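You operate a simulated robot arm through the tools that you are given. There is no shell and no other tool. Be economical: measure what you need, move in short steps, check, and stop when the job is done.

You run a simulated robot arm. Do the job below in one go: nothing can be reset, and whatever is moved stays where it is left.

## Task
Put things in order on the dining table. At the end: the blue glue brush stands on top of the white chalk tin; the clear cream cleaner (bottle) stands where the white descaler jar stood; the green herb shaker (marked "HERBS") stands where the clear cream cleaner stood; the green pea can (marked "PEAS") stands on top of the blue card (marked "VIOLA"); the white descaler jar stands where the green pea can stood; whatever was shut is shut again. Leave all else as you found it, and nothing knocked over.
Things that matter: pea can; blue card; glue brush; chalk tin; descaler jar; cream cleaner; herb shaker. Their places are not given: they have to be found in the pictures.

Only the result counts: the job must be done as asked and must still hold three seconds after the hand-in. Knocking over, shifting, dropping, spilling or breaking anything else fails it.

## Robot
A 7-joint arm with a two-finger parallel gripper, fixed in place. Base frame: the origin is at the foot of the arm, x ahead of it, y to its left, z up; the work surface is at about z = 0. Lengths are in cm, angles in rad, forces in N, time in s.
With the tool pointing down near the work surface it reaches from about 22 to 58 cm from the base axis. Its first joint turns from -1.152 to 1.152 rad. Payload 2.5 kg.
The tool frame sits at the grasp point between the pads (the TCP): z along the fingers, y along the line on which they close. The tips reach 2.3 cm beyond it. The gripper opens to 9.4 cm. The fingers are 3.8 cm wide and 1 cm thick; the gripper's body (5.4 by 9.6 cm) begins 3.9 cm behind the TCP.
Orientation is told as [roll, pitch, yaw] about the base's x, y, z axes, in that order, counted from this pose: with the fingers straight down and closing along the base's y, the tool's x points along the base's -x, its y along +y and its z along -z.

## Interface
- The arm moves only by the tool move_arm. Its argument "deltas" is a list of rows, each an object (a shift or turn left out is 0, a gripper value left out holds the last) with "travel": the shift along the base's x, y, z in cm, a list of three; "rot": the turn, a rotation vector about the base's x, y, z in rad, a list of three; "fingers": the opening in per cent of the stroke, from 0 (shut) to 100 (fully open). In form: [{"travel": [dx, dy, dz], "rot": [ax, ay, az], "fingers": fingers}, ...]. A call has 1 to 20 rows; each row shifts and turns the commanded pose from where the row before left it. Rows are played at 5 a second. More than 5 cm and 0.15 rad between two rows, or a gripper value outside its range, and nothing of the call is played. Where a pose cannot be reached the arm comes as near as it can. A force on the tool above 40 N (or 10 N above the force at the start of the call, whichever is more), or a blocked arm, ends the call early, and 0.2 s more pass. The fingers move at their own pace (about 10.8 cm/s each) and stop on an object; they squeeze with about 45 N. The grip force told is the motor's: it shows also when the fingers shut on nothing. Time passes only in rows, and 0.2 s behind the last, so rows that do not move let the fingers close. The reply holds the time, the measured pose of the TCP, the force on the tool along the base axes, the opening and the grip force, in the units named above and with some noise, and new pictures: "pictures" is both (left out), scene, wrist or none.
- Cameras (640 x 400 px; columns grow to the right, rows downward): "scene" is fixed at [11.8, -41.85, 53.71]; the picture's right is [0.83, -0.55, 0.00], its down [-0.42, -0.63, -0.65] and it looks along [0.36, 0.54, -0.76] (base axes); focal length 214 px, centre (320, 200). "wrist" rides on the gripper at [-3.9, 0, -4.4] in the tool frame; the picture's right is [0.00, -1.00, 0.00], its down [0.97, 0.00, -0.24] and it looks along [0.24, 0.00, 0.97] (tool axes); focal length 218 px, centre (320, 200).
- point_at(camera, pixels): there is no depth. For up to 12 entries [column, row, z] of the newest picture of that camera ("zoom" is the newest enlarged one), the place [x, y] in the base frame at which the ray of that pixel passes the height z, good to about 0.2 cm, but the place of the scene camera against the robot may be out by one fixed shift of up to 1.8 cm in any direction. The clock stands still meanwhile.
- zoom(camera, box): a new picture of the part [left, top, right, bottom] of that camera's present view, enlarged. The clock stands still meanwhile.
- sign_off(): hands the job in; it is judged then, once.

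Keep the steps short. Do not move on a guess: measure, check each grasp and each placing, and mend mistakes. In all there are 80 turns and 150 pictures (those below and enlarged ones count). Leave the gripper open and the arm clear of the work at the hand-in unless told otherwise, and finish with a single line.

The tools are called after "Emit:" as name(argument=value, ...) on one line, values as JSON. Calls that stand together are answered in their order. move_arm: Moves the arm, as the interface text tells. Its arguments: {"type":"object","properties":{"deltas":{"type":"array"},"pictures":{"type":"string","enum":["both","scene","wrist","none"]}},"required":["deltas"]} The other tools are called the same way: point_at (camera, pixels) gives the place at which the rays of pixels pass given heights; zoom (camera, box) takes an enlarged picture of a part of a camera's view; sign_off () hands the job in.

At the start:

```text
clock: 0.0
eef_pos: [30.74, 3.67, 29.08]
tool_rot: [-0.001, 0.0, 0.0]
wrist_force: [0.0, -0.7, 0.4]
gripper_width: 9.4
gripper_force: 0.2
```

scene: 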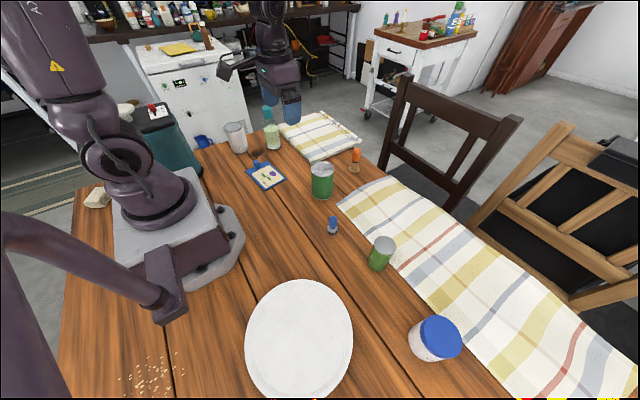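
wrist: 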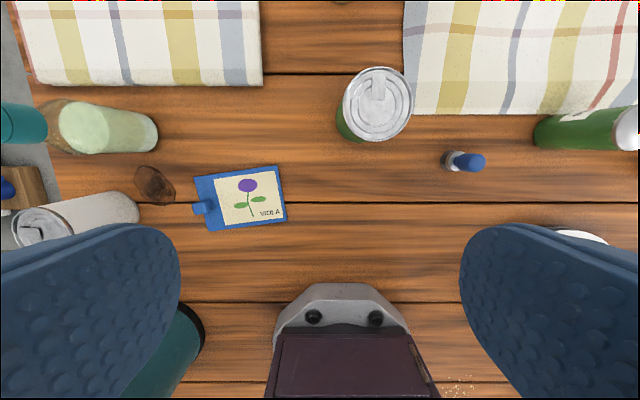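

I'll enlarge parts of the scene to identify the objects.

Emit:
zoom(camera="scene", box=[200, 90, 380, 202])

Emit:
zoom(camera="scene", box=[300, 190, 500, 370])

```text
3.56 times, centred on (290, 146) of scene
```

zoom: 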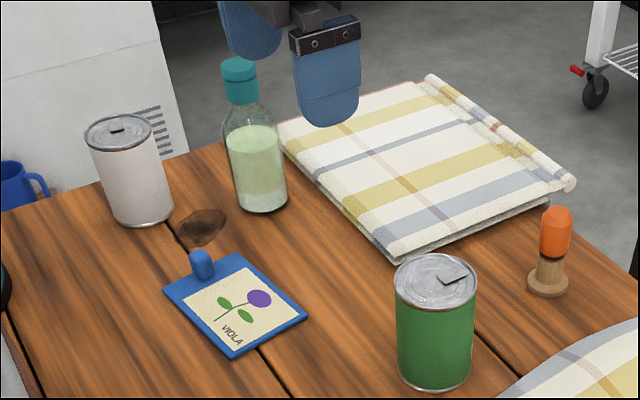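

```text
2.22 times, centred on (400, 280) of scene
```

zoom: 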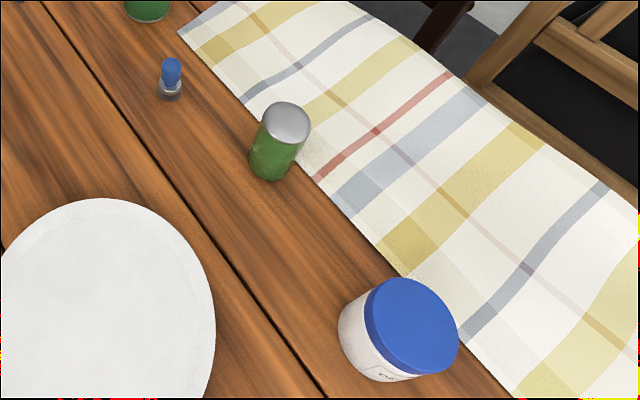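

I see the chalk tin (236,138), cleaner (271,130), card (267,176), pea can (322,180), brush (333,225), shaker (381,253), jar (435,340). I'll compare card corners and bases in both cameras to find the fixed scene shift.

Emit:
point_at(camera="wrist", pixels=[[195, 178, 0], [277, 166, 0], [287, 219, 0], [208, 231, 0], [448, 162, 0], [377, 100, 8], [377, 100, 9], [350, 135, 0], [148, 135, 0], [130, 210, 0], [540, 135, 0], [155, 182, 0]])

Emit:
point_at(camera="scene", pixels=[[246, 171.5, 0], [267, 161, 0], [286.5, 179, 0], [265.5, 190, 0], [333, 233, 0], [322, 198, 0], [271, 148, 0], [240, 152, 0], [377, 268, 0], [354, 172, 0], [257, 153, 0]])

```text
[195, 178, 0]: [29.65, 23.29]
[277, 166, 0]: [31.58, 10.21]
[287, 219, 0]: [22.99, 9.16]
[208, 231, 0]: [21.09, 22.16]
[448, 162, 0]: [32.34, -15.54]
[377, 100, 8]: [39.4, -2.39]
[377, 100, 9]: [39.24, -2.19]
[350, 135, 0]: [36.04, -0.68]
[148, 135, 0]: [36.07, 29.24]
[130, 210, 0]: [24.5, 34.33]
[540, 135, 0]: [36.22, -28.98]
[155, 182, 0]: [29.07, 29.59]
```

```text
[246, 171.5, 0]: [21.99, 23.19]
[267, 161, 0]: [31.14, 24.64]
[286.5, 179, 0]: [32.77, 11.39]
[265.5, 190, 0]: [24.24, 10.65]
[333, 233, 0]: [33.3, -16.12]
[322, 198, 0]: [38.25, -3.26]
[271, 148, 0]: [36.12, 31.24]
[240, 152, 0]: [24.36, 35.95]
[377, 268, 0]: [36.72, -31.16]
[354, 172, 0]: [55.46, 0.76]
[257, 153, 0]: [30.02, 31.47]
```

The scene frame reads about +1.2, +1.25 cm too large. Next I'll hover above the pea can to measure it with the wrist camera.

Emit:
move_arm(deltas=[{"travel": [4, -3, -1]}, {"travel": [4, -2.8, -1]}, {"travel": [0, 0, -1]}, {}], pictures="wrist")

```text
refused: row 1 steps farther than a row can; nothing moved
```

Norm exceeded 5 cm; I'll use smaller rows.

Emit:
move_arm(deltas=[{"travel": [3, -2, -1]}, {"travel": [3, -2, -1]}, {"travel": [2, -1.8, -1]}, {}], pictures="wrist")

```text
clock: 1.0
eef_pos: [38.85, -2.32, 26.13]
tool_rot: [0.001, 0.001, 0.001]
wrist_force: [-0.2, -0.9, -1.1]
gripper_width: 9.39
gripper_force: 0.0
```

wrist: 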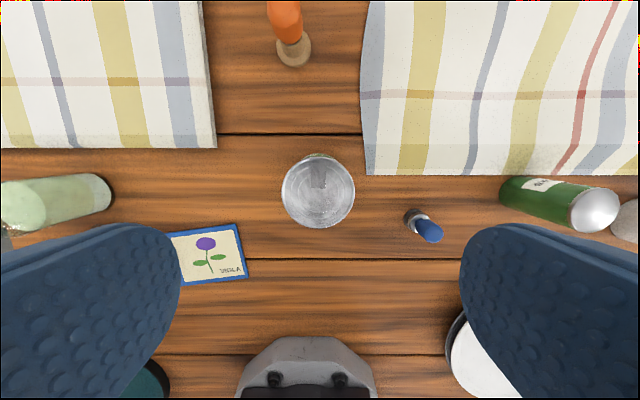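

The can is seen almost end-on at (318,191). I'll get its centre and height from both cameras.

Emit:
point_at(camera="wrist", pixels=[[318, 191, 7], [318, 191, 9], [318, 191, 11], [281, 191, 9], [355, 191, 9], [318, 227, 9], [318, 154, 9], [408, 212, 0], [503, 190, 0], [106, 190, 0], [295, 55, 0]])

Emit:
zoom(camera="scene", box=[290, 150, 360, 245])

```text
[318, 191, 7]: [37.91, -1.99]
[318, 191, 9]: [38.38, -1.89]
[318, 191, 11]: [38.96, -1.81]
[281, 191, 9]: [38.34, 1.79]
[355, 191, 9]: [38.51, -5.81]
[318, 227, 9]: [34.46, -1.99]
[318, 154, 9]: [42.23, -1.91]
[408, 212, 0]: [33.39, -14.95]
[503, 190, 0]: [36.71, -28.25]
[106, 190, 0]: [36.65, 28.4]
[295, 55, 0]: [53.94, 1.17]
```

```text
4.21 times, centred on (325, 198) of scene
```

zoom: 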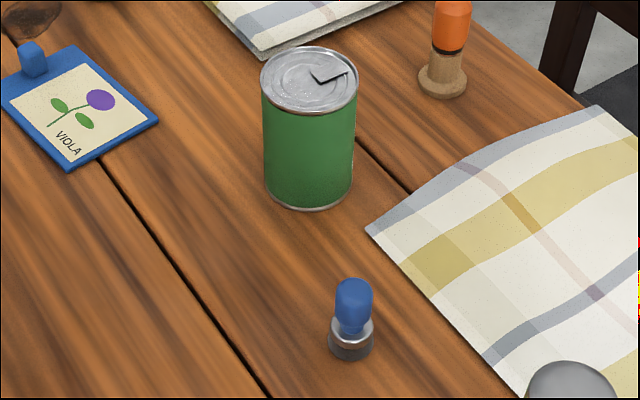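

Emit:
point_at(camera="zoom", pixels=[[308, 185, 0], [310, 78, 8], [310, 78, 10], [310, 78, 11], [353, 345, 0], [353, 300, 4], [353, 300, 5], [353, 280, 5]])

```text
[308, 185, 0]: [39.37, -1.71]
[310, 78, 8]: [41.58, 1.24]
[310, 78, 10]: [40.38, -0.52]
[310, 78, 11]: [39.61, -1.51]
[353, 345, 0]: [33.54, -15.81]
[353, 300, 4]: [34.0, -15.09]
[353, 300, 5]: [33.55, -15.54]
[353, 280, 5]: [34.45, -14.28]
```

The can is about 6.7 cm wide and 11 cm high at (38.8, -2.05). I'll descend part-way and check again.

Emit:
move_arm(deltas=[{"travel": [0, 0.1, -4]}, {"travel": [0, 0.1, -4]}, {"travel": [0, 0, -1]}, {}], pictures="wrist")

```text
clock: 2.0
eef_pos: [38.91, -1.74, 17.26]
tool_rot: [-0.002, -0.002, -0.001]
wrist_force: [-0.3, 0.1, -0.3]
gripper_width: 9.39
gripper_force: 0.0
```

wrist: 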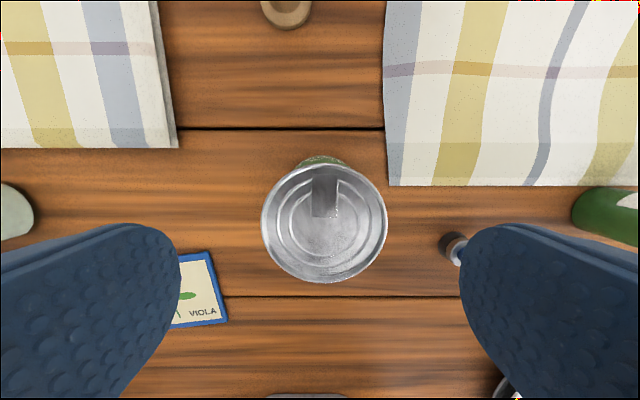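

Two heights give a can 7.3 cm wide, 8.8 cm high, centred at about (38.2, -2.05). I'll go down to z=6 and grip.

Emit:
move_arm(deltas=[{"travel": [-0.5, -0.1, -4]}, {"travel": [0, 0, -4]}, {"travel": [0, 0, -3]}, {}, {}], pictures="both")

```text
clock: 2.9
eef_pos: [38.25, -1.82, 6.57]
tool_rot: [0.001, 0.0, 0.001]
wrist_force: [-5.1, -0.1, 9.5]
gripper_width: 9.39
gripper_force: 0.1
stopped in row 4: the force on the tool passed its limit (the readings are from after the stop); the commanded pose is now the measured one
```

scene: 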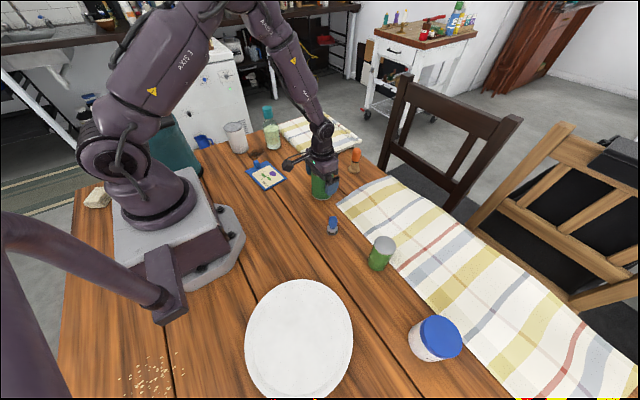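
wrist: 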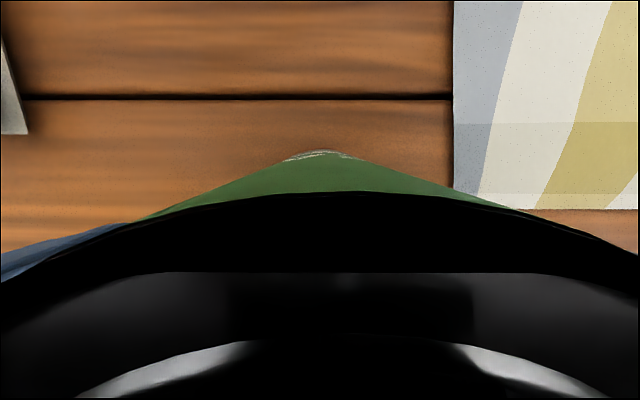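

The gripper body touched the can's top, so the can is about 10.3 cm high. That puts the centre near (38.55, -2.05). I'll rise 0.8 and check it's still upright.

Emit:
move_arm(deltas=[{"travel": [0, 0, 0.8]}, {"travel": [0.3, -0.2, 0]}, {}], pictures="wrist")

Emit:
zoom(camera="scene", box=[270, 120, 380, 245])

```text
clock: 3.7
eef_pos: [38.65, -2.08, 7.41]
tool_rot: [0.0, 0.0, 0.0]
wrist_force: [-0.1, 0.0, 0.9]
gripper_width: 9.38
gripper_force: 0.0
```

wrist: 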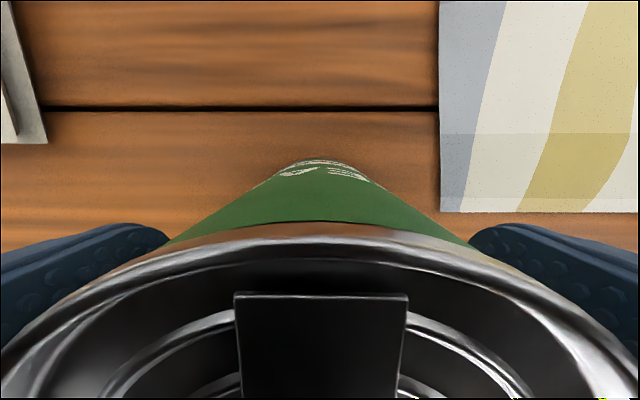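

```text
3.20 times, centred on (325, 182) of scene
```

zoom: 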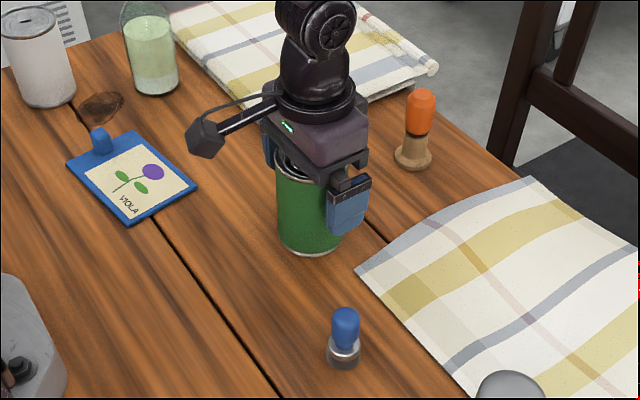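

Base far edge (322,158) → x 41.9, so centre x≈38.6, y≈-2.15. I'll close on it.

Emit:
move_arm(deltas=[{"fingers": 0}, {"fingers": 0}, {"fingers": 0}, {"fingers": 0}], pictures="none")

Emit:
move_arm(deltas=[{"travel": [0, 0, 1]}, {"travel": [0, 0, 2]}, {"travel": [0, 0, 2]}, {}], pictures="both")

```text
clock: 4.7
eef_pos: [38.65, -2.08, 7.39]
tool_rot: [-0.001, -0.001, -0.002]
wrist_force: [1.3, 2.7, 1.5]
gripper_width: 6.72
gripper_force: 45.2
```

```text
clock: 5.7
eef_pos: [38.52, -1.97, 12.37]
tool_rot: [0.001, 0.004, -0.001]
wrist_force: [-0.1, 0.4, -4.0]
gripper_width: 6.73
gripper_force: 44.9
```

scene: 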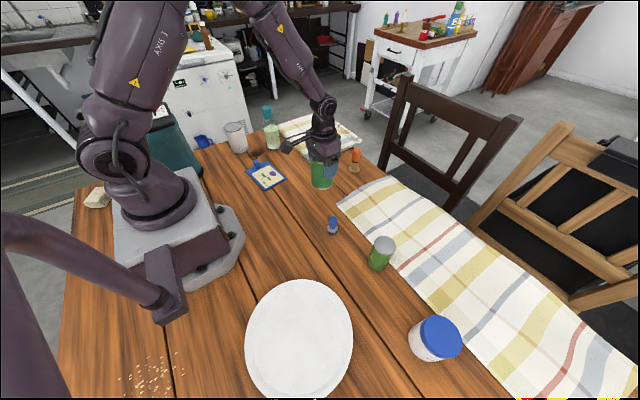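
wrist: 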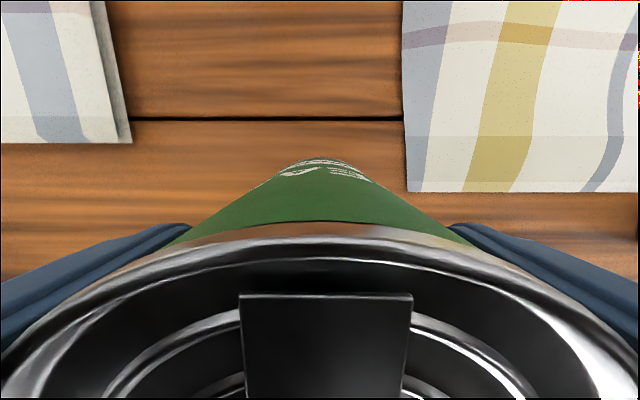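

Held firmly (6.72 cm). Card corners give its centre near (26.2, 16.2). I'll carry the can there, staying high.

Emit:
move_arm(deltas=[{"travel": [-2.5, 3.65, 0]}, {"travel": [-2.5, 3.65, 0]}, {"travel": [-2.5, 3.65, 0]}, {"travel": [-2.5, 3.65, 0]}, {"travel": [-2.4, 3.65, 0]}, {}, {}], pictures="both")

Emit:
zoom(camera="scene", box=[210, 90, 340, 210])

```text
clock: 7.3
eef_pos: [26.25, 16.36, 12.28]
tool_rot: [0.001, 0.0, -0.001]
wrist_force: [-0.9, -0.2, -3.6]
gripper_width: 6.75
gripper_force: 45.4
```

scene: 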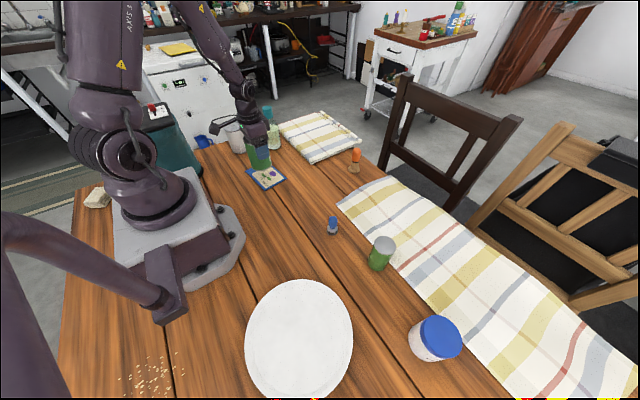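
wrist: 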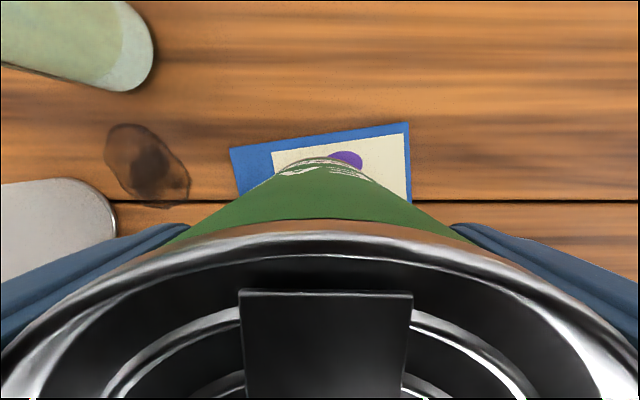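

```text
3.33 times, centred on (275, 150) of scene
```

zoom: 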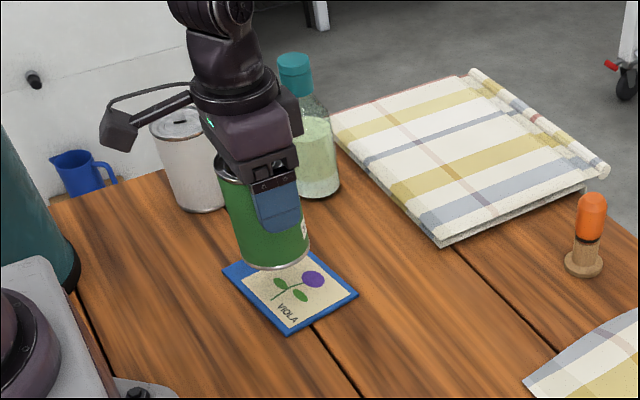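

Card far edge here runs (31.75,9.95)–(29.94,22.8), so its centre is about (26.4,15.9). I'll shift slightly and lower close to contact.

Emit:
move_arm(deltas=[{"travel": [0.2, -0.3, -2]}, {"travel": [0, 0, -2]}, {"travel": [0, 0, -0.3]}, {}], pictures="scene")

Emit:
zoom(camera="scene", box=[225, 130, 315, 200])

```text
clock: 8.3
eef_pos: [26.26, 15.8, 8.04]
tool_rot: [-0.001, 0.0, 0.0]
wrist_force: [1.2, 0.4, -3.2]
gripper_width: 6.71
gripper_force: 44.9
```

scene: 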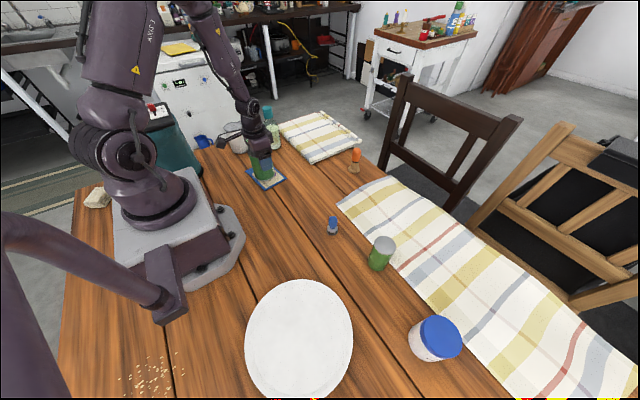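

```text
5.71 times, centred on (270, 165) of scene
```

zoom: 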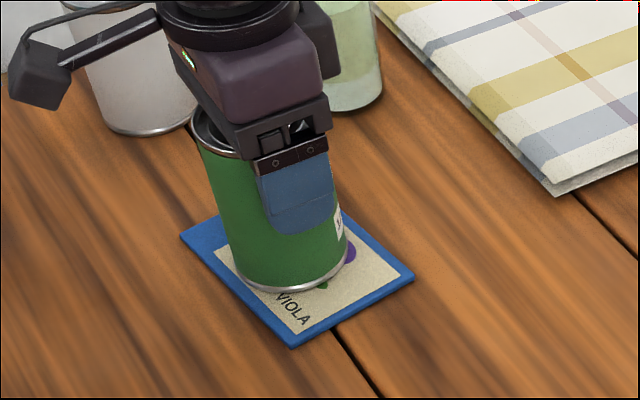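

Well over the card. I'll lower in tiny steps, watching the force.

Emit:
move_arm(deltas=[{"travel": [0, 0, -0.15]}, {"travel": [0, 0, -0.1]}, {}], pictures="none")

```text
clock: 9.1
eef_pos: [26.45, 15.89, 7.81]
tool_rot: [-0.001, 0.002, 0.001]
wrist_force: [-5.5, -1.8, 15.8]
gripper_width: 6.77
gripper_force: 44.8
```

Contact (16 N). I'll open and rise.

Emit:
move_arm(deltas=[{"travel": [0, 0, 0.05]}, {"fingers": 100}, {"fingers": 100}, {"fingers": 100}, {"travel": [0, 0, 1]}, {"travel": [0, 0, 4]}, {"travel": [0, 0, 4]}, {"travel": [0, 0, 4]}, {}], pictures="both")

Emit:
zoom(camera="scene", box=[210, 110, 320, 200])

```text
clock: 11.1
eef_pos: [26.6, 15.94, 20.71]
tool_rot: [0.001, 0.003, 0.0]
wrist_force: [0.2, 0.7, 0.3]
gripper_width: 9.41
gripper_force: 0.0
```

scene: 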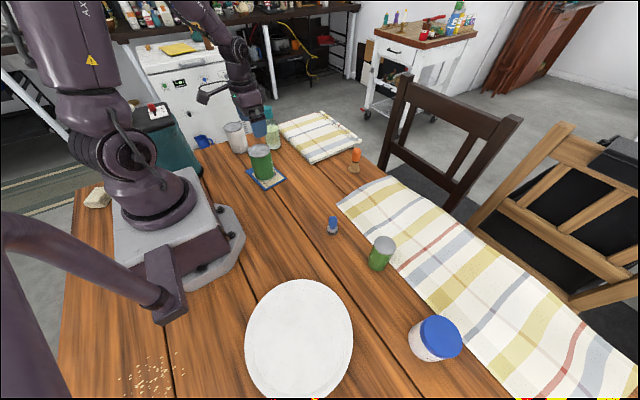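
wrist: 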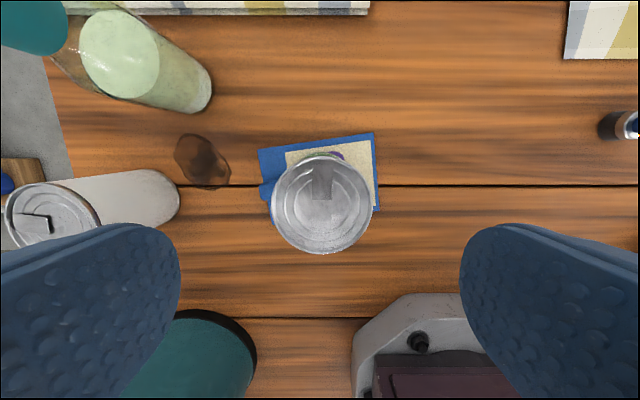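

```text
4.44 times, centred on (265, 155) of scene
```

zoom: 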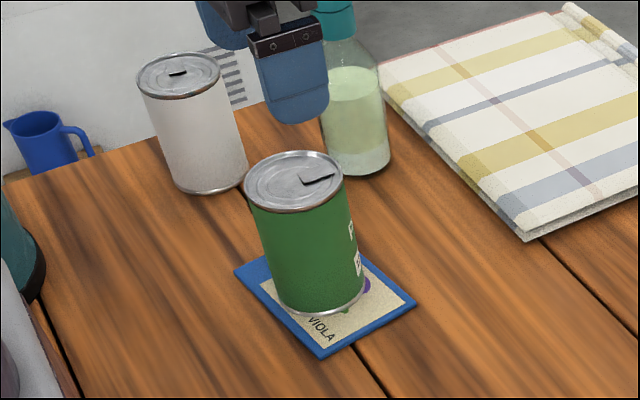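

The pea can stands on the card. Next, the jar: rough scene position, plus a close look.

Emit:
zoom(camera="scene", box=[390, 300, 480, 375])

Emit:
point_at(camera="scene", pixels=[[432, 350, 0], [441, 337, 6], [441, 337, 8], [421, 335, 8], [460, 335, 8], [383, 245, 8], [375, 260, 0]])

```text
5.33 times, centred on (435, 338) of scene
```

zoom: 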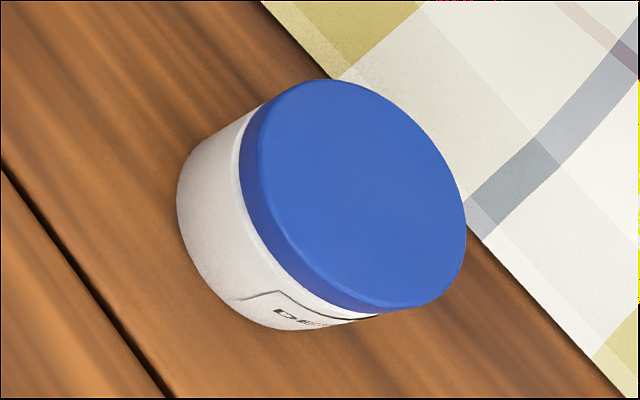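

```text
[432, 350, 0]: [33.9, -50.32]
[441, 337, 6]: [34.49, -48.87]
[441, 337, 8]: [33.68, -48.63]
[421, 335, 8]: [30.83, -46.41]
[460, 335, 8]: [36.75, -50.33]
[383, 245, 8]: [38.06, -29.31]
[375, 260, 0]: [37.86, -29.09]
```

The jar sits near (33, -50), close to the reach limit. I'll go hover short of it and measure with the wrist camera.

Emit:
move_arm(deltas=[{"travel": [1.5, -3.5, 2]}, {"travel": [1.5, -4, 2]}, {"travel": [1, -4.5, 0]}, {"travel": [1, -4.5, 0]}, {"travel": [0, -4.8, 0]}, {"travel": [0, -4.8, 0]}, {"travel": [0, -4.8, 0]}, {"travel": [0, -4.8, 0]}, {"travel": [0, -4.8, 0]}, {"travel": [0, -4.8, 0]}, {"travel": [0, -4.8, 0]}, {"travel": [0, -4.8, 0]}, {"travel": [0, -3, 0]}, {}, {}], pictures="wrist")

```text
clock: 14.3
eef_pos: [31.27, -42.08, 24.87]
tool_rot: [0.0, 0.0, 0.0]
wrist_force: [-0.9, 1.0, -0.4]
gripper_width: 9.42
gripper_force: 0.0
```

wrist: 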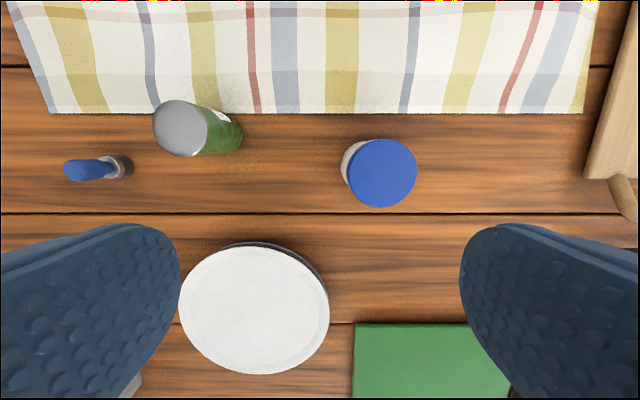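

Jar lid (382,173), ~72 px: centre about (32.6, -48.35), ~7.4 cm wide. There's also a tray, a green board and a plate nearby to avoid. I'll hover over the jar and check reach.

Emit:
move_arm(deltas=[{"travel": [0.4, -3.2, -3]}, {"travel": [0.4, -3.2, -3]}, {"travel": [0, 0, -1.5]}, {}], pictures="wrist")

```text
clock: 15.3
eef_pos: [32.05, -48.41, 17.2]
tool_rot: [0.0, 0.001, -0.001]
wrist_force: [0.0, -0.4, 0.4]
gripper_width: 9.38
gripper_force: 0.0
```

wrist: 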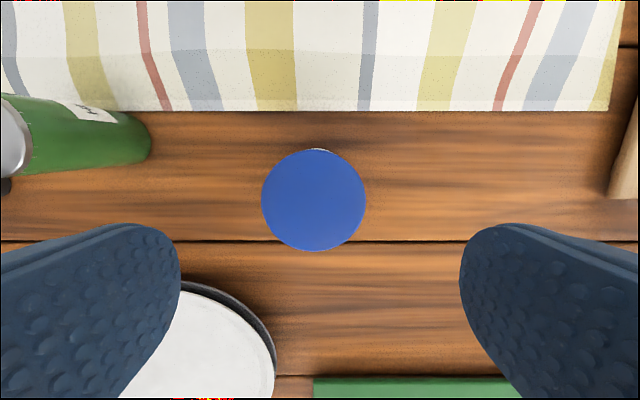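

Combining both views: lid top about 7.3 cm, centre about (32.4, -48.0), radius within reach. I'll descend gently around it.

Emit:
move_arm(deltas=[{"travel": [0.1, 0.37, -4]}, {"travel": [0, 0, -4]}, {"travel": [0, 0, -2.5]}, {"travel": [0, 0, -1]}, {}], pictures="both")

Emit:
zoom(camera="scene", box=[370, 260, 510, 390])

```text
clock: 16.5
eef_pos: [32.39, -48.17, 5.77]
tool_rot: [-0.001, 0.0, 0.0]
wrist_force: [0.8, -0.1, -0.1]
gripper_width: 9.39
gripper_force: 0.0
```

scene: 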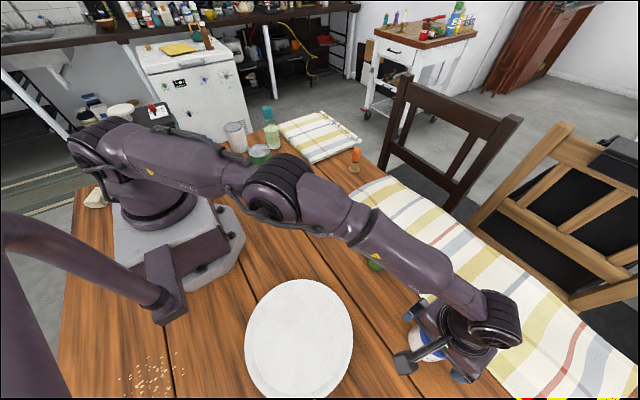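
wrist: 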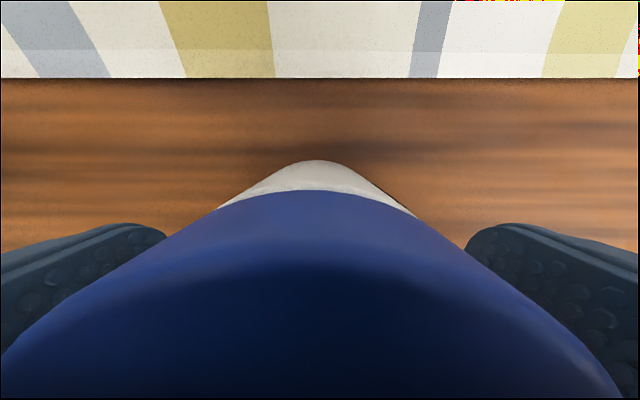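

```text
3.08 times, centred on (440, 325) of scene
```

zoom: 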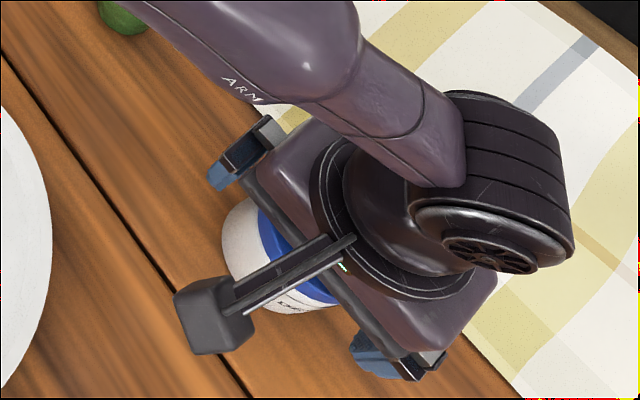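

Centred well; jar at about (32.2, -47.9). I'll lower 1 cm more and grip.

Emit:
move_arm(deltas=[{"travel": [-0.1, 0.1, -1]}, {}, {"fingers": 0}, {"fingers": 0}, {"fingers": 0}, {"fingers": 0}], pictures="none")

Emit:
move_arm(deltas=[{"travel": [0, 0, 0.5]}, {"travel": [0, 0, 1.5]}, {"travel": [0, 0, 2]}, {}], pictures="both")

```text
clock: 17.9
eef_pos: [32.43, -47.96, 4.92]
tool_rot: [0.0, 0.0, 0.0]
wrist_force: [-1.4, 6.9, 17.8]
gripper_width: 6.27
gripper_force: 45.2
```

```text
clock: 18.9
eef_pos: [32.11, -47.87, 9.05]
tool_rot: [0.001, 0.002, 0.001]
wrist_force: [0.3, 0.0, -2.1]
gripper_width: 6.26
gripper_force: 45.2
```

scene: 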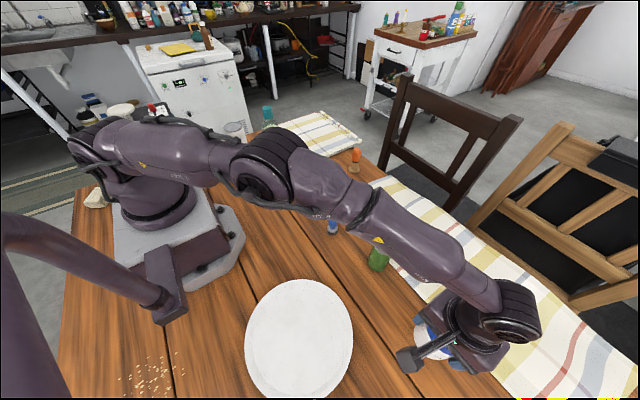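
wrist: 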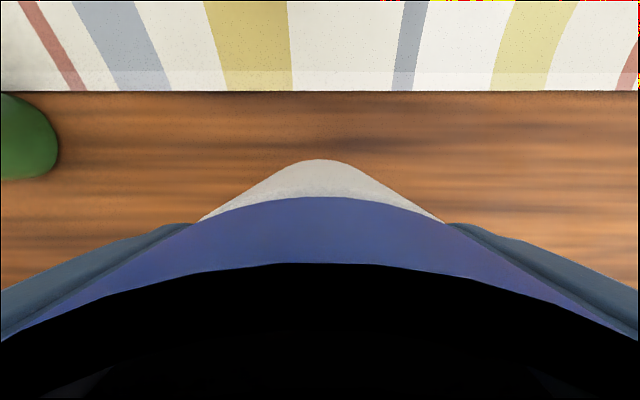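

Held (6.27 cm); the jar is ~8.7 cm high, original centre ≈ (32.5, -47.9), about 0.35 ahead of the TCP in x. I'll lift high and carry it to the pea can's old spot (38.6, -2.1).

Emit:
move_arm(deltas=[{"travel": [0, 0, 4]}, {"travel": [0, 0, 4.5]}, {"travel": [0.5, 4.5, 1]}, {"travel": [0.5, 4.7, 0]}, {"travel": [0.5, 4.7, 0]}, {"travel": [0.5, 4.7, 0]}, {"travel": [0.5, 4.7, 0]}, {"travel": [0.5, 4.7, 0]}, {"travel": [0.5, 4.7, 0]}, {"travel": [0.5, 4.7, 0]}, {"travel": [1.1, 4.4, 0]}, {"travel": [1.0, 4.0, 0]}, {}, {}], pictures="both")

```text
clock: 21.9
eef_pos: [38.04, -1.92, 18.36]
tool_rot: [0.0, 0.001, 0.0]
wrist_force: [0.3, -0.4, -2.9]
gripper_width: 6.27
gripper_force: 44.8
```

scene: 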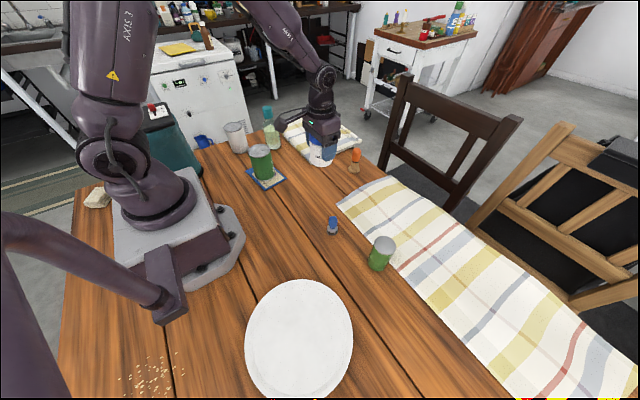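
wrist: 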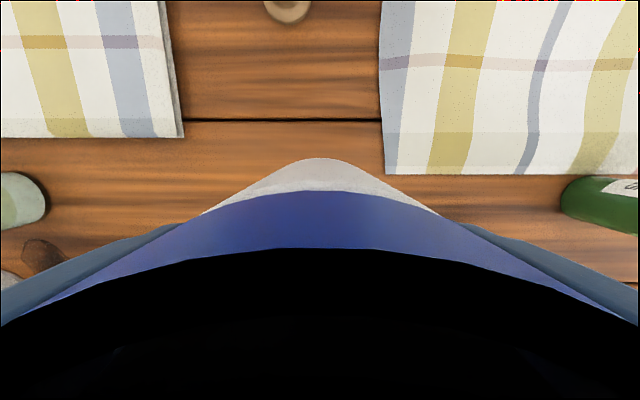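

Above the spot. I'll lower to ~0.5 cm above the table, then slowly to contact.

Emit:
move_arm(deltas=[{"travel": [0, 0, -4.5]}, {"travel": [0, 0, -4.5]}, {"travel": [0, 0, -3.5]}, {"travel": [0, 0, -0.5]}, {}, {"travel": [0, 0, -0.2]}, {"travel": [0, 0, -0.15]}, {}], pictures="scene")

Emit:
zoom(camera="scene", box=[270, 130, 370, 220])

```text
clock: 23.7
eef_pos: [38.27, -2.17, 4.99]
tool_rot: [-0.001, 0.0, 0.0]
wrist_force: [0.2, 0.1, -2.0]
gripper_width: 6.24
gripper_force: 45.7
```

scene: 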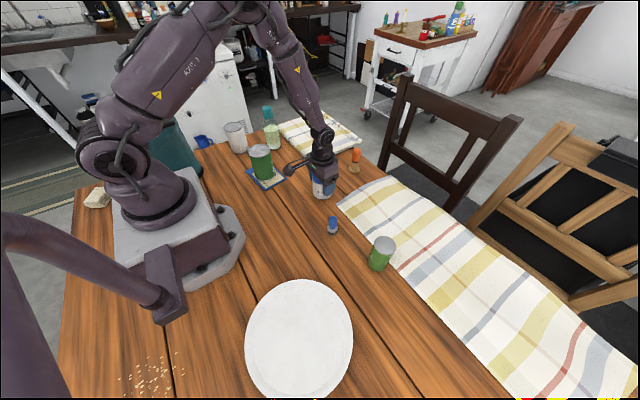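

```text
4.44 times, centred on (320, 175) of scene
```

zoom: 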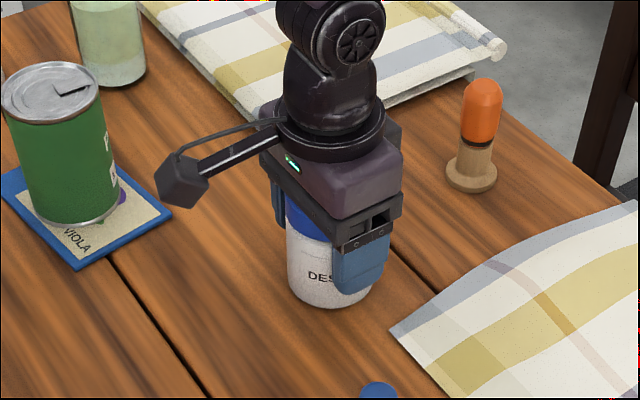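

Not touching yet. I'll lower a little further in small steps.

Emit:
move_arm(deltas=[{"travel": [0, 0, -0.1]}, {"travel": [0, 0, -0.1]}, {}], pictures="none")

```text
clock: 24.7
eef_pos: [38.42, -2.18, 4.9]
tool_rot: [0.002, 0.0, 0.001]
wrist_force: [-2.2, 0.3, 4.5]
gripper_width: 6.26
gripper_force: 44.8
stopped in row 3: the force on the tool passed its limit (the readings are from after the stop); the commanded pose is now the measured one
```

Contact. I'll open, rise and check.

Emit:
move_arm(deltas=[{"fingers": 100}, {"fingers": 100}, {"fingers": 100}, {"travel": [0, 0, 1]}, {"travel": [0, 0, 4]}, {"travel": [0, 0, 4]}, {"travel": [0, 0, 4]}, {"travel": [0, 0, 4]}, {}], pictures="both")

Emit:
zoom(camera="scene", box=[270, 130, 370, 220])

```text
clock: 26.7
eef_pos: [38.11, -2.19, 21.85]
tool_rot: [0.0, 0.001, 0.001]
wrist_force: [-0.2, -0.4, 0.9]
gripper_width: 9.4
gripper_force: 0.1
```

scene: 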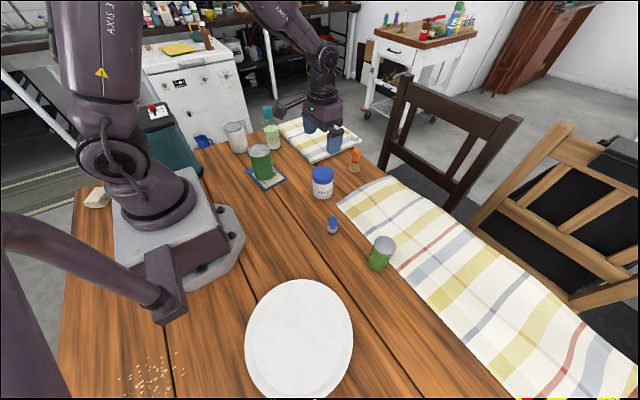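
wrist: 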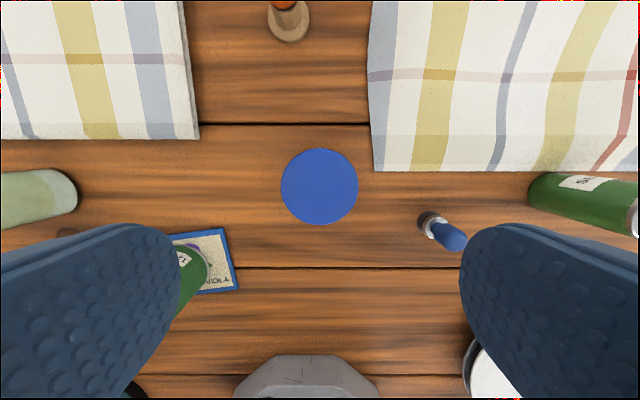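

```text
4.44 times, centred on (320, 175) of scene
```

zoom: 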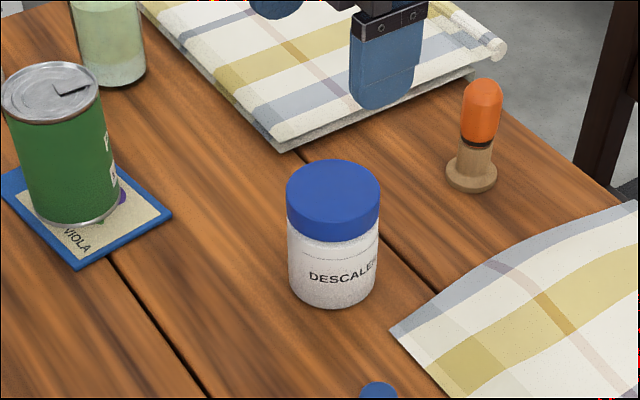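

Jar placed well: DESCALER upright where the can stood (base matches within ~0.2 cm). Next the cleaner bottle: I'll hover near it, high.

Emit:
move_arm(deltas=[{"travel": [-0.6, 3.5, 3]}, {"travel": [-0.6, 3.5, 3]}, {"travel": [-0.6, 4, 1.5]}, {"travel": [-0.6, 4.5, 0]}, {"travel": [-0.6, 4.5, 0]}, {"travel": [-0.6, 4.5, 0]}, {}], pictures="wrist")

Emit:
zoom(camera="scene", box=[215, 95, 305, 165])

```text
clock: 28.3
eef_pos: [34.64, 22.4, 29.37]
tool_rot: [0.0, 0.001, 0.002]
wrist_force: [-0.2, -0.7, 0.7]
gripper_width: 9.41
gripper_force: 0.0
```

wrist: 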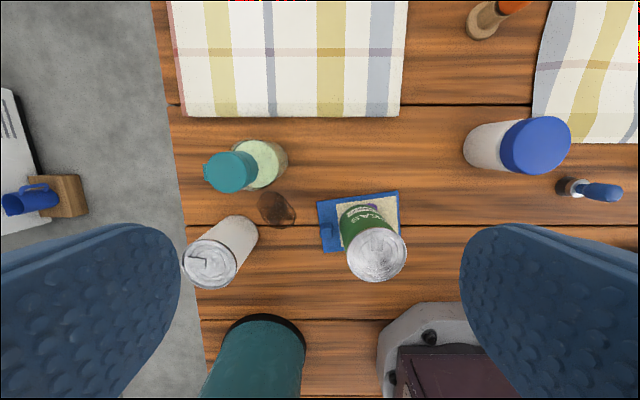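

```text
5.71 times, centred on (260, 130) of scene
```

zoom: 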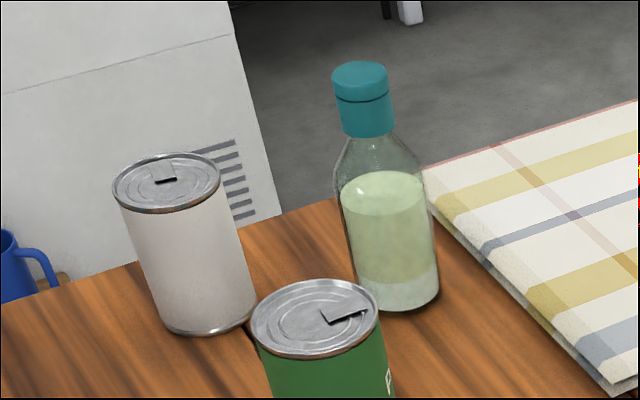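

Bottle ≈ (36.5, 30), ~15 cm high. I'll move right above it, still high, to refine.

Emit:
move_arm(deltas=[{"travel": [0.9, 3.8, 0]}, {"travel": [0.9, 3.8, -2.4]}, {}], pictures="wrist")

Emit:
zoom(camera="wrist", box=[240, 120, 400, 260])

```text
clock: 29.1
eef_pos: [36.55, 29.97, 26.83]
tool_rot: [0.001, 0.002, 0.0]
wrist_force: [-0.3, 0.0, 1.0]
gripper_width: 9.41
gripper_force: 0.1
```

wrist: 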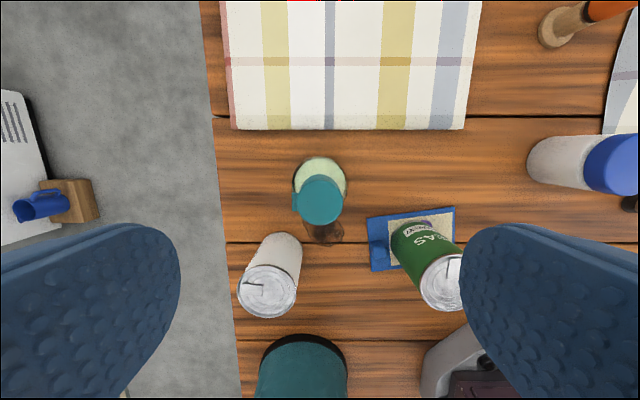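

```text
2.86 times, centred on (320, 190) of wrist
```

zoom: 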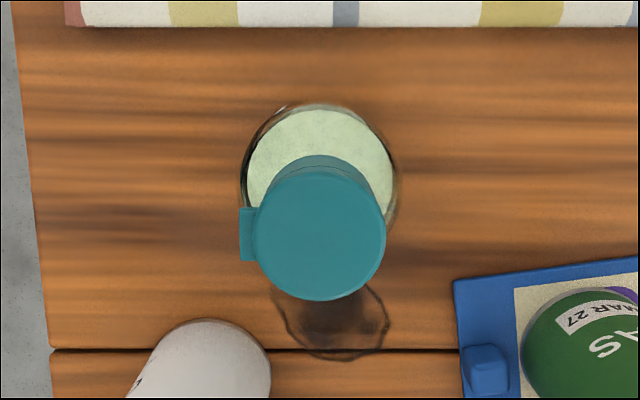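

Bottle at (36.25, 29.95), ~15.5 cm tall; the cap (~3.2 cm wide, with a tab on the +y side) is what a straight-down grasp can reach. I'll yaw by -1.3 so the pads miss the tab, then check.

Emit:
move_arm(deltas=[{"rot": [0, 0, -0.13]}, {"rot": [0, 0, -0.13]}, {"rot": [0, 0, -0.13]}, {"rot": [0, 0, -0.13]}, {"rot": [0, 0, -0.13]}, {"rot": [0, 0, -0.13]}, {"rot": [0, 0, -0.13]}, {"rot": [0, 0, -0.13]}, {"rot": [0, 0, -0.13]}, {"rot": [0, 0, -0.13]}, {"travel": [-0.25, 0, -2]}, {}, {}], pictures="both")

Emit:
zoom(camera="wrist", box=[240, 120, 400, 260])

```text
clock: 31.9
eef_pos: [36.42, 29.92, 24.65]
tool_rot: [0.001, 0.0, -1.301]
wrist_force: [-0.4, -0.6, 0.0]
gripper_width: 9.38
gripper_force: 0.1
```

scene: 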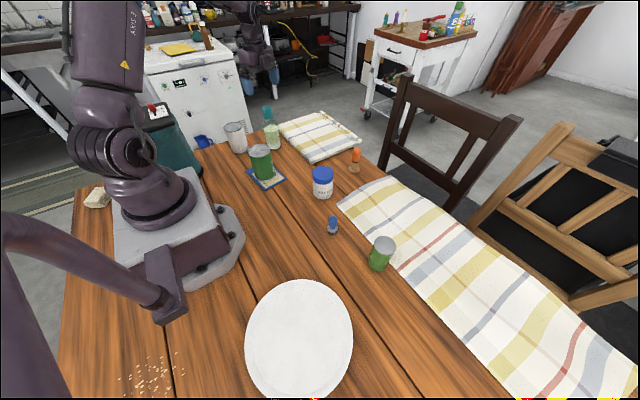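
wrist: 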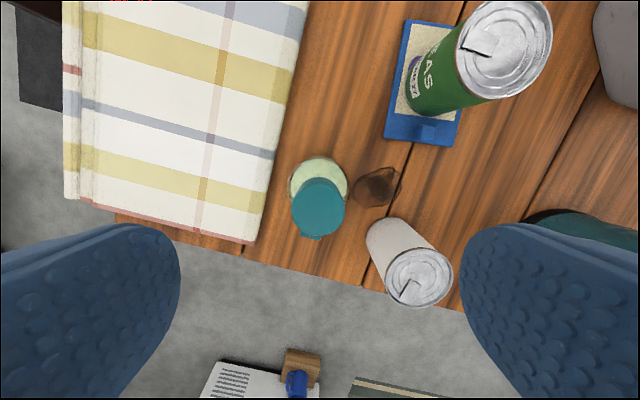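

```text
2.86 times, centred on (320, 190) of wrist
```

zoom: 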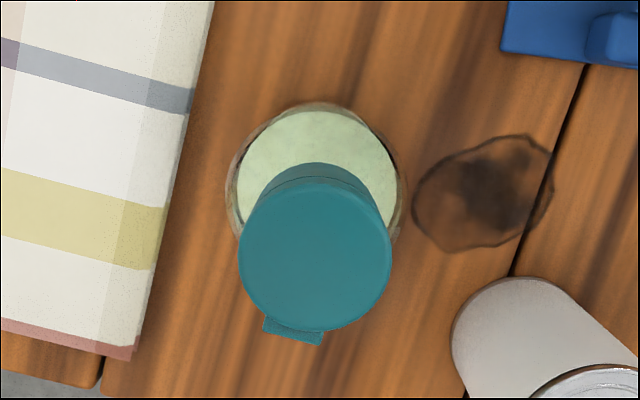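

The cap top is about 16.2 cm high, at (36.4, 29.95). I'll descend so the palm stays clear of the cap (TCP z≈12.9), then grip.

Emit:
move_arm(deltas=[{"travel": [0.15, 0, -4]}, {"travel": [0, 0, -4]}, {"travel": [0, 0, -3]}, {"travel": [0, 0, -1]}, {}], pictures="both")

Emit:
zoom(camera="scene", box=[215, 80, 315, 165])

```text
clock: 33.1
eef_pos: [36.61, 30.04, 12.84]
tool_rot: [0.002, 0.001, -1.302]
wrist_force: [-0.1, -0.1, 0.4]
gripper_width: 9.39
gripper_force: 0.0
```

scene: 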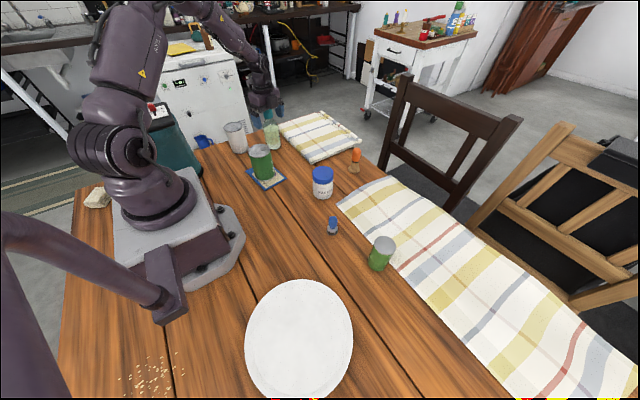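
wrist: 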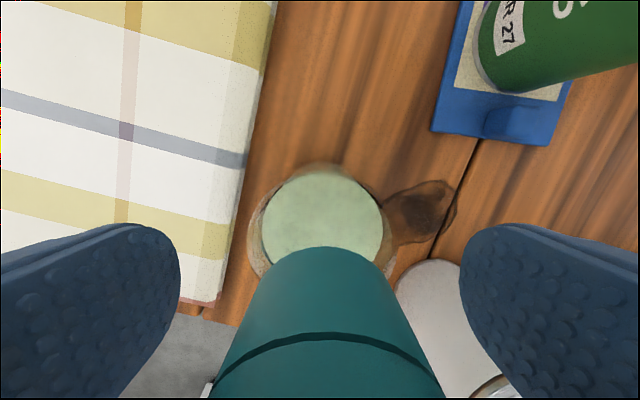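

```text
4.71 times, centred on (265, 122) of scene
```

zoom: 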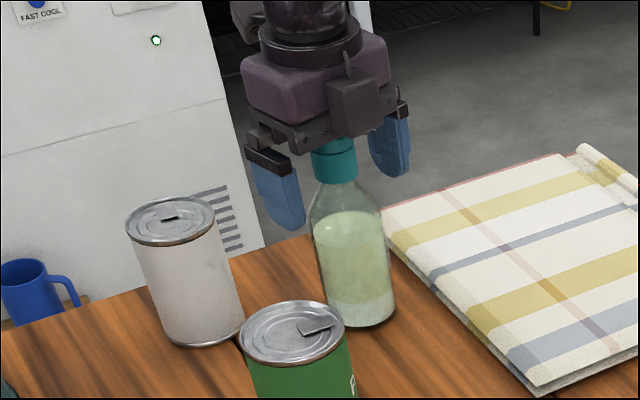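

Aligned on the cap. I'll close and lift just 1 cm to test that the whole bottle comes up.

Emit:
move_arm(deltas=[{"fingers": 0}, {"fingers": 0}, {"fingers": 0}, {"fingers": 0}, {}], pictures="wrist")

Emit:
move_arm(deltas=[{"travel": [0, 0, 0.5]}, {"travel": [0, 0, 0.7]}, {}], pictures="both")

Emit:
zoom(camera="scene", box=[215, 80, 315, 165])

```text
clock: 34.3
eef_pos: [36.61, 30.07, 13.0]
tool_rot: [0.003, -0.001, -1.3]
wrist_force: [-1.5, -1.2, 2.9]
gripper_width: 4.35
gripper_force: 45.1
```

wrist: 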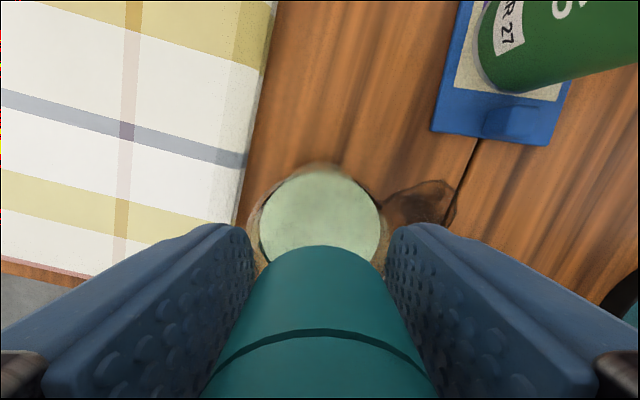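

```text
clock: 35.1
eef_pos: [36.35, 29.9, 14.04]
tool_rot: [0.001, 0.0, -1.3]
wrist_force: [0.0, -0.7, -0.3]
gripper_width: 3.3
gripper_force: 45.5
```

scene: 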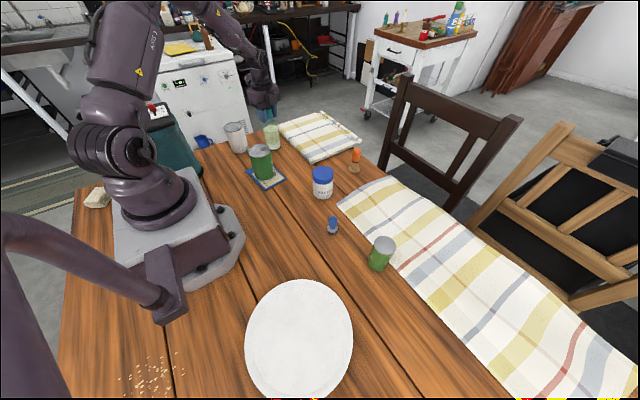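
wrist: 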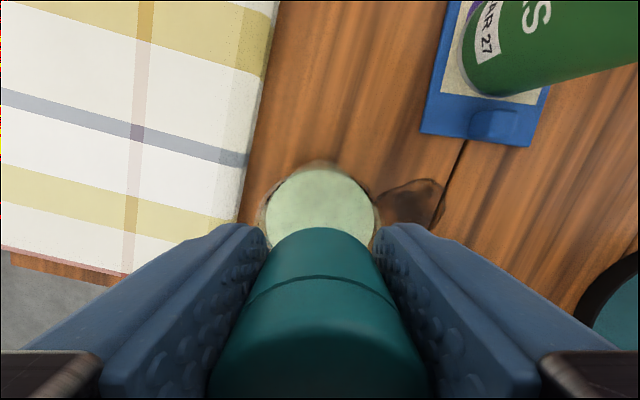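

```text
4.71 times, centred on (265, 122) of scene
```

zoom: 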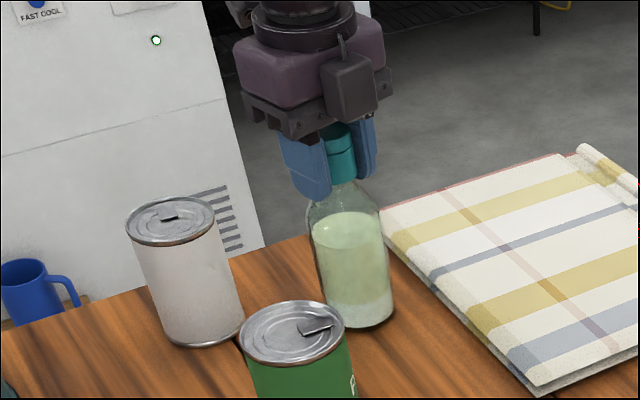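

The first closure held the sloping shoulder and slid up onto the cap (now 3.3 cm); the bottle hasn't risen. I'll let it settle and lift a bit more.

Emit:
move_arm(deltas=[{}, {"travel": [0, 0, 0.4]}, {"travel": [0, 0, 0.4]}, {}], pictures="wrist")

Emit:
zoom(camera="scene", box=[215, 80, 315, 165])

```text
clock: 36.1
eef_pos: [36.5, 29.91, 14.88]
tool_rot: [0.002, 0.001, -1.301]
wrist_force: [0.1, 0.0, -3.2]
gripper_width: 3.31
gripper_force: 45.0
```

wrist: 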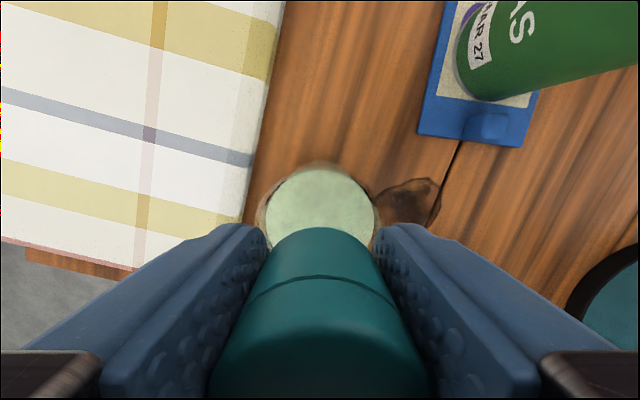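

```text
4.71 times, centred on (265, 122) of scene
```

zoom: 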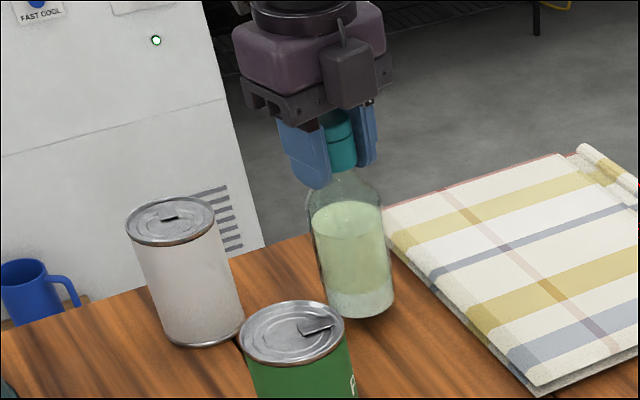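

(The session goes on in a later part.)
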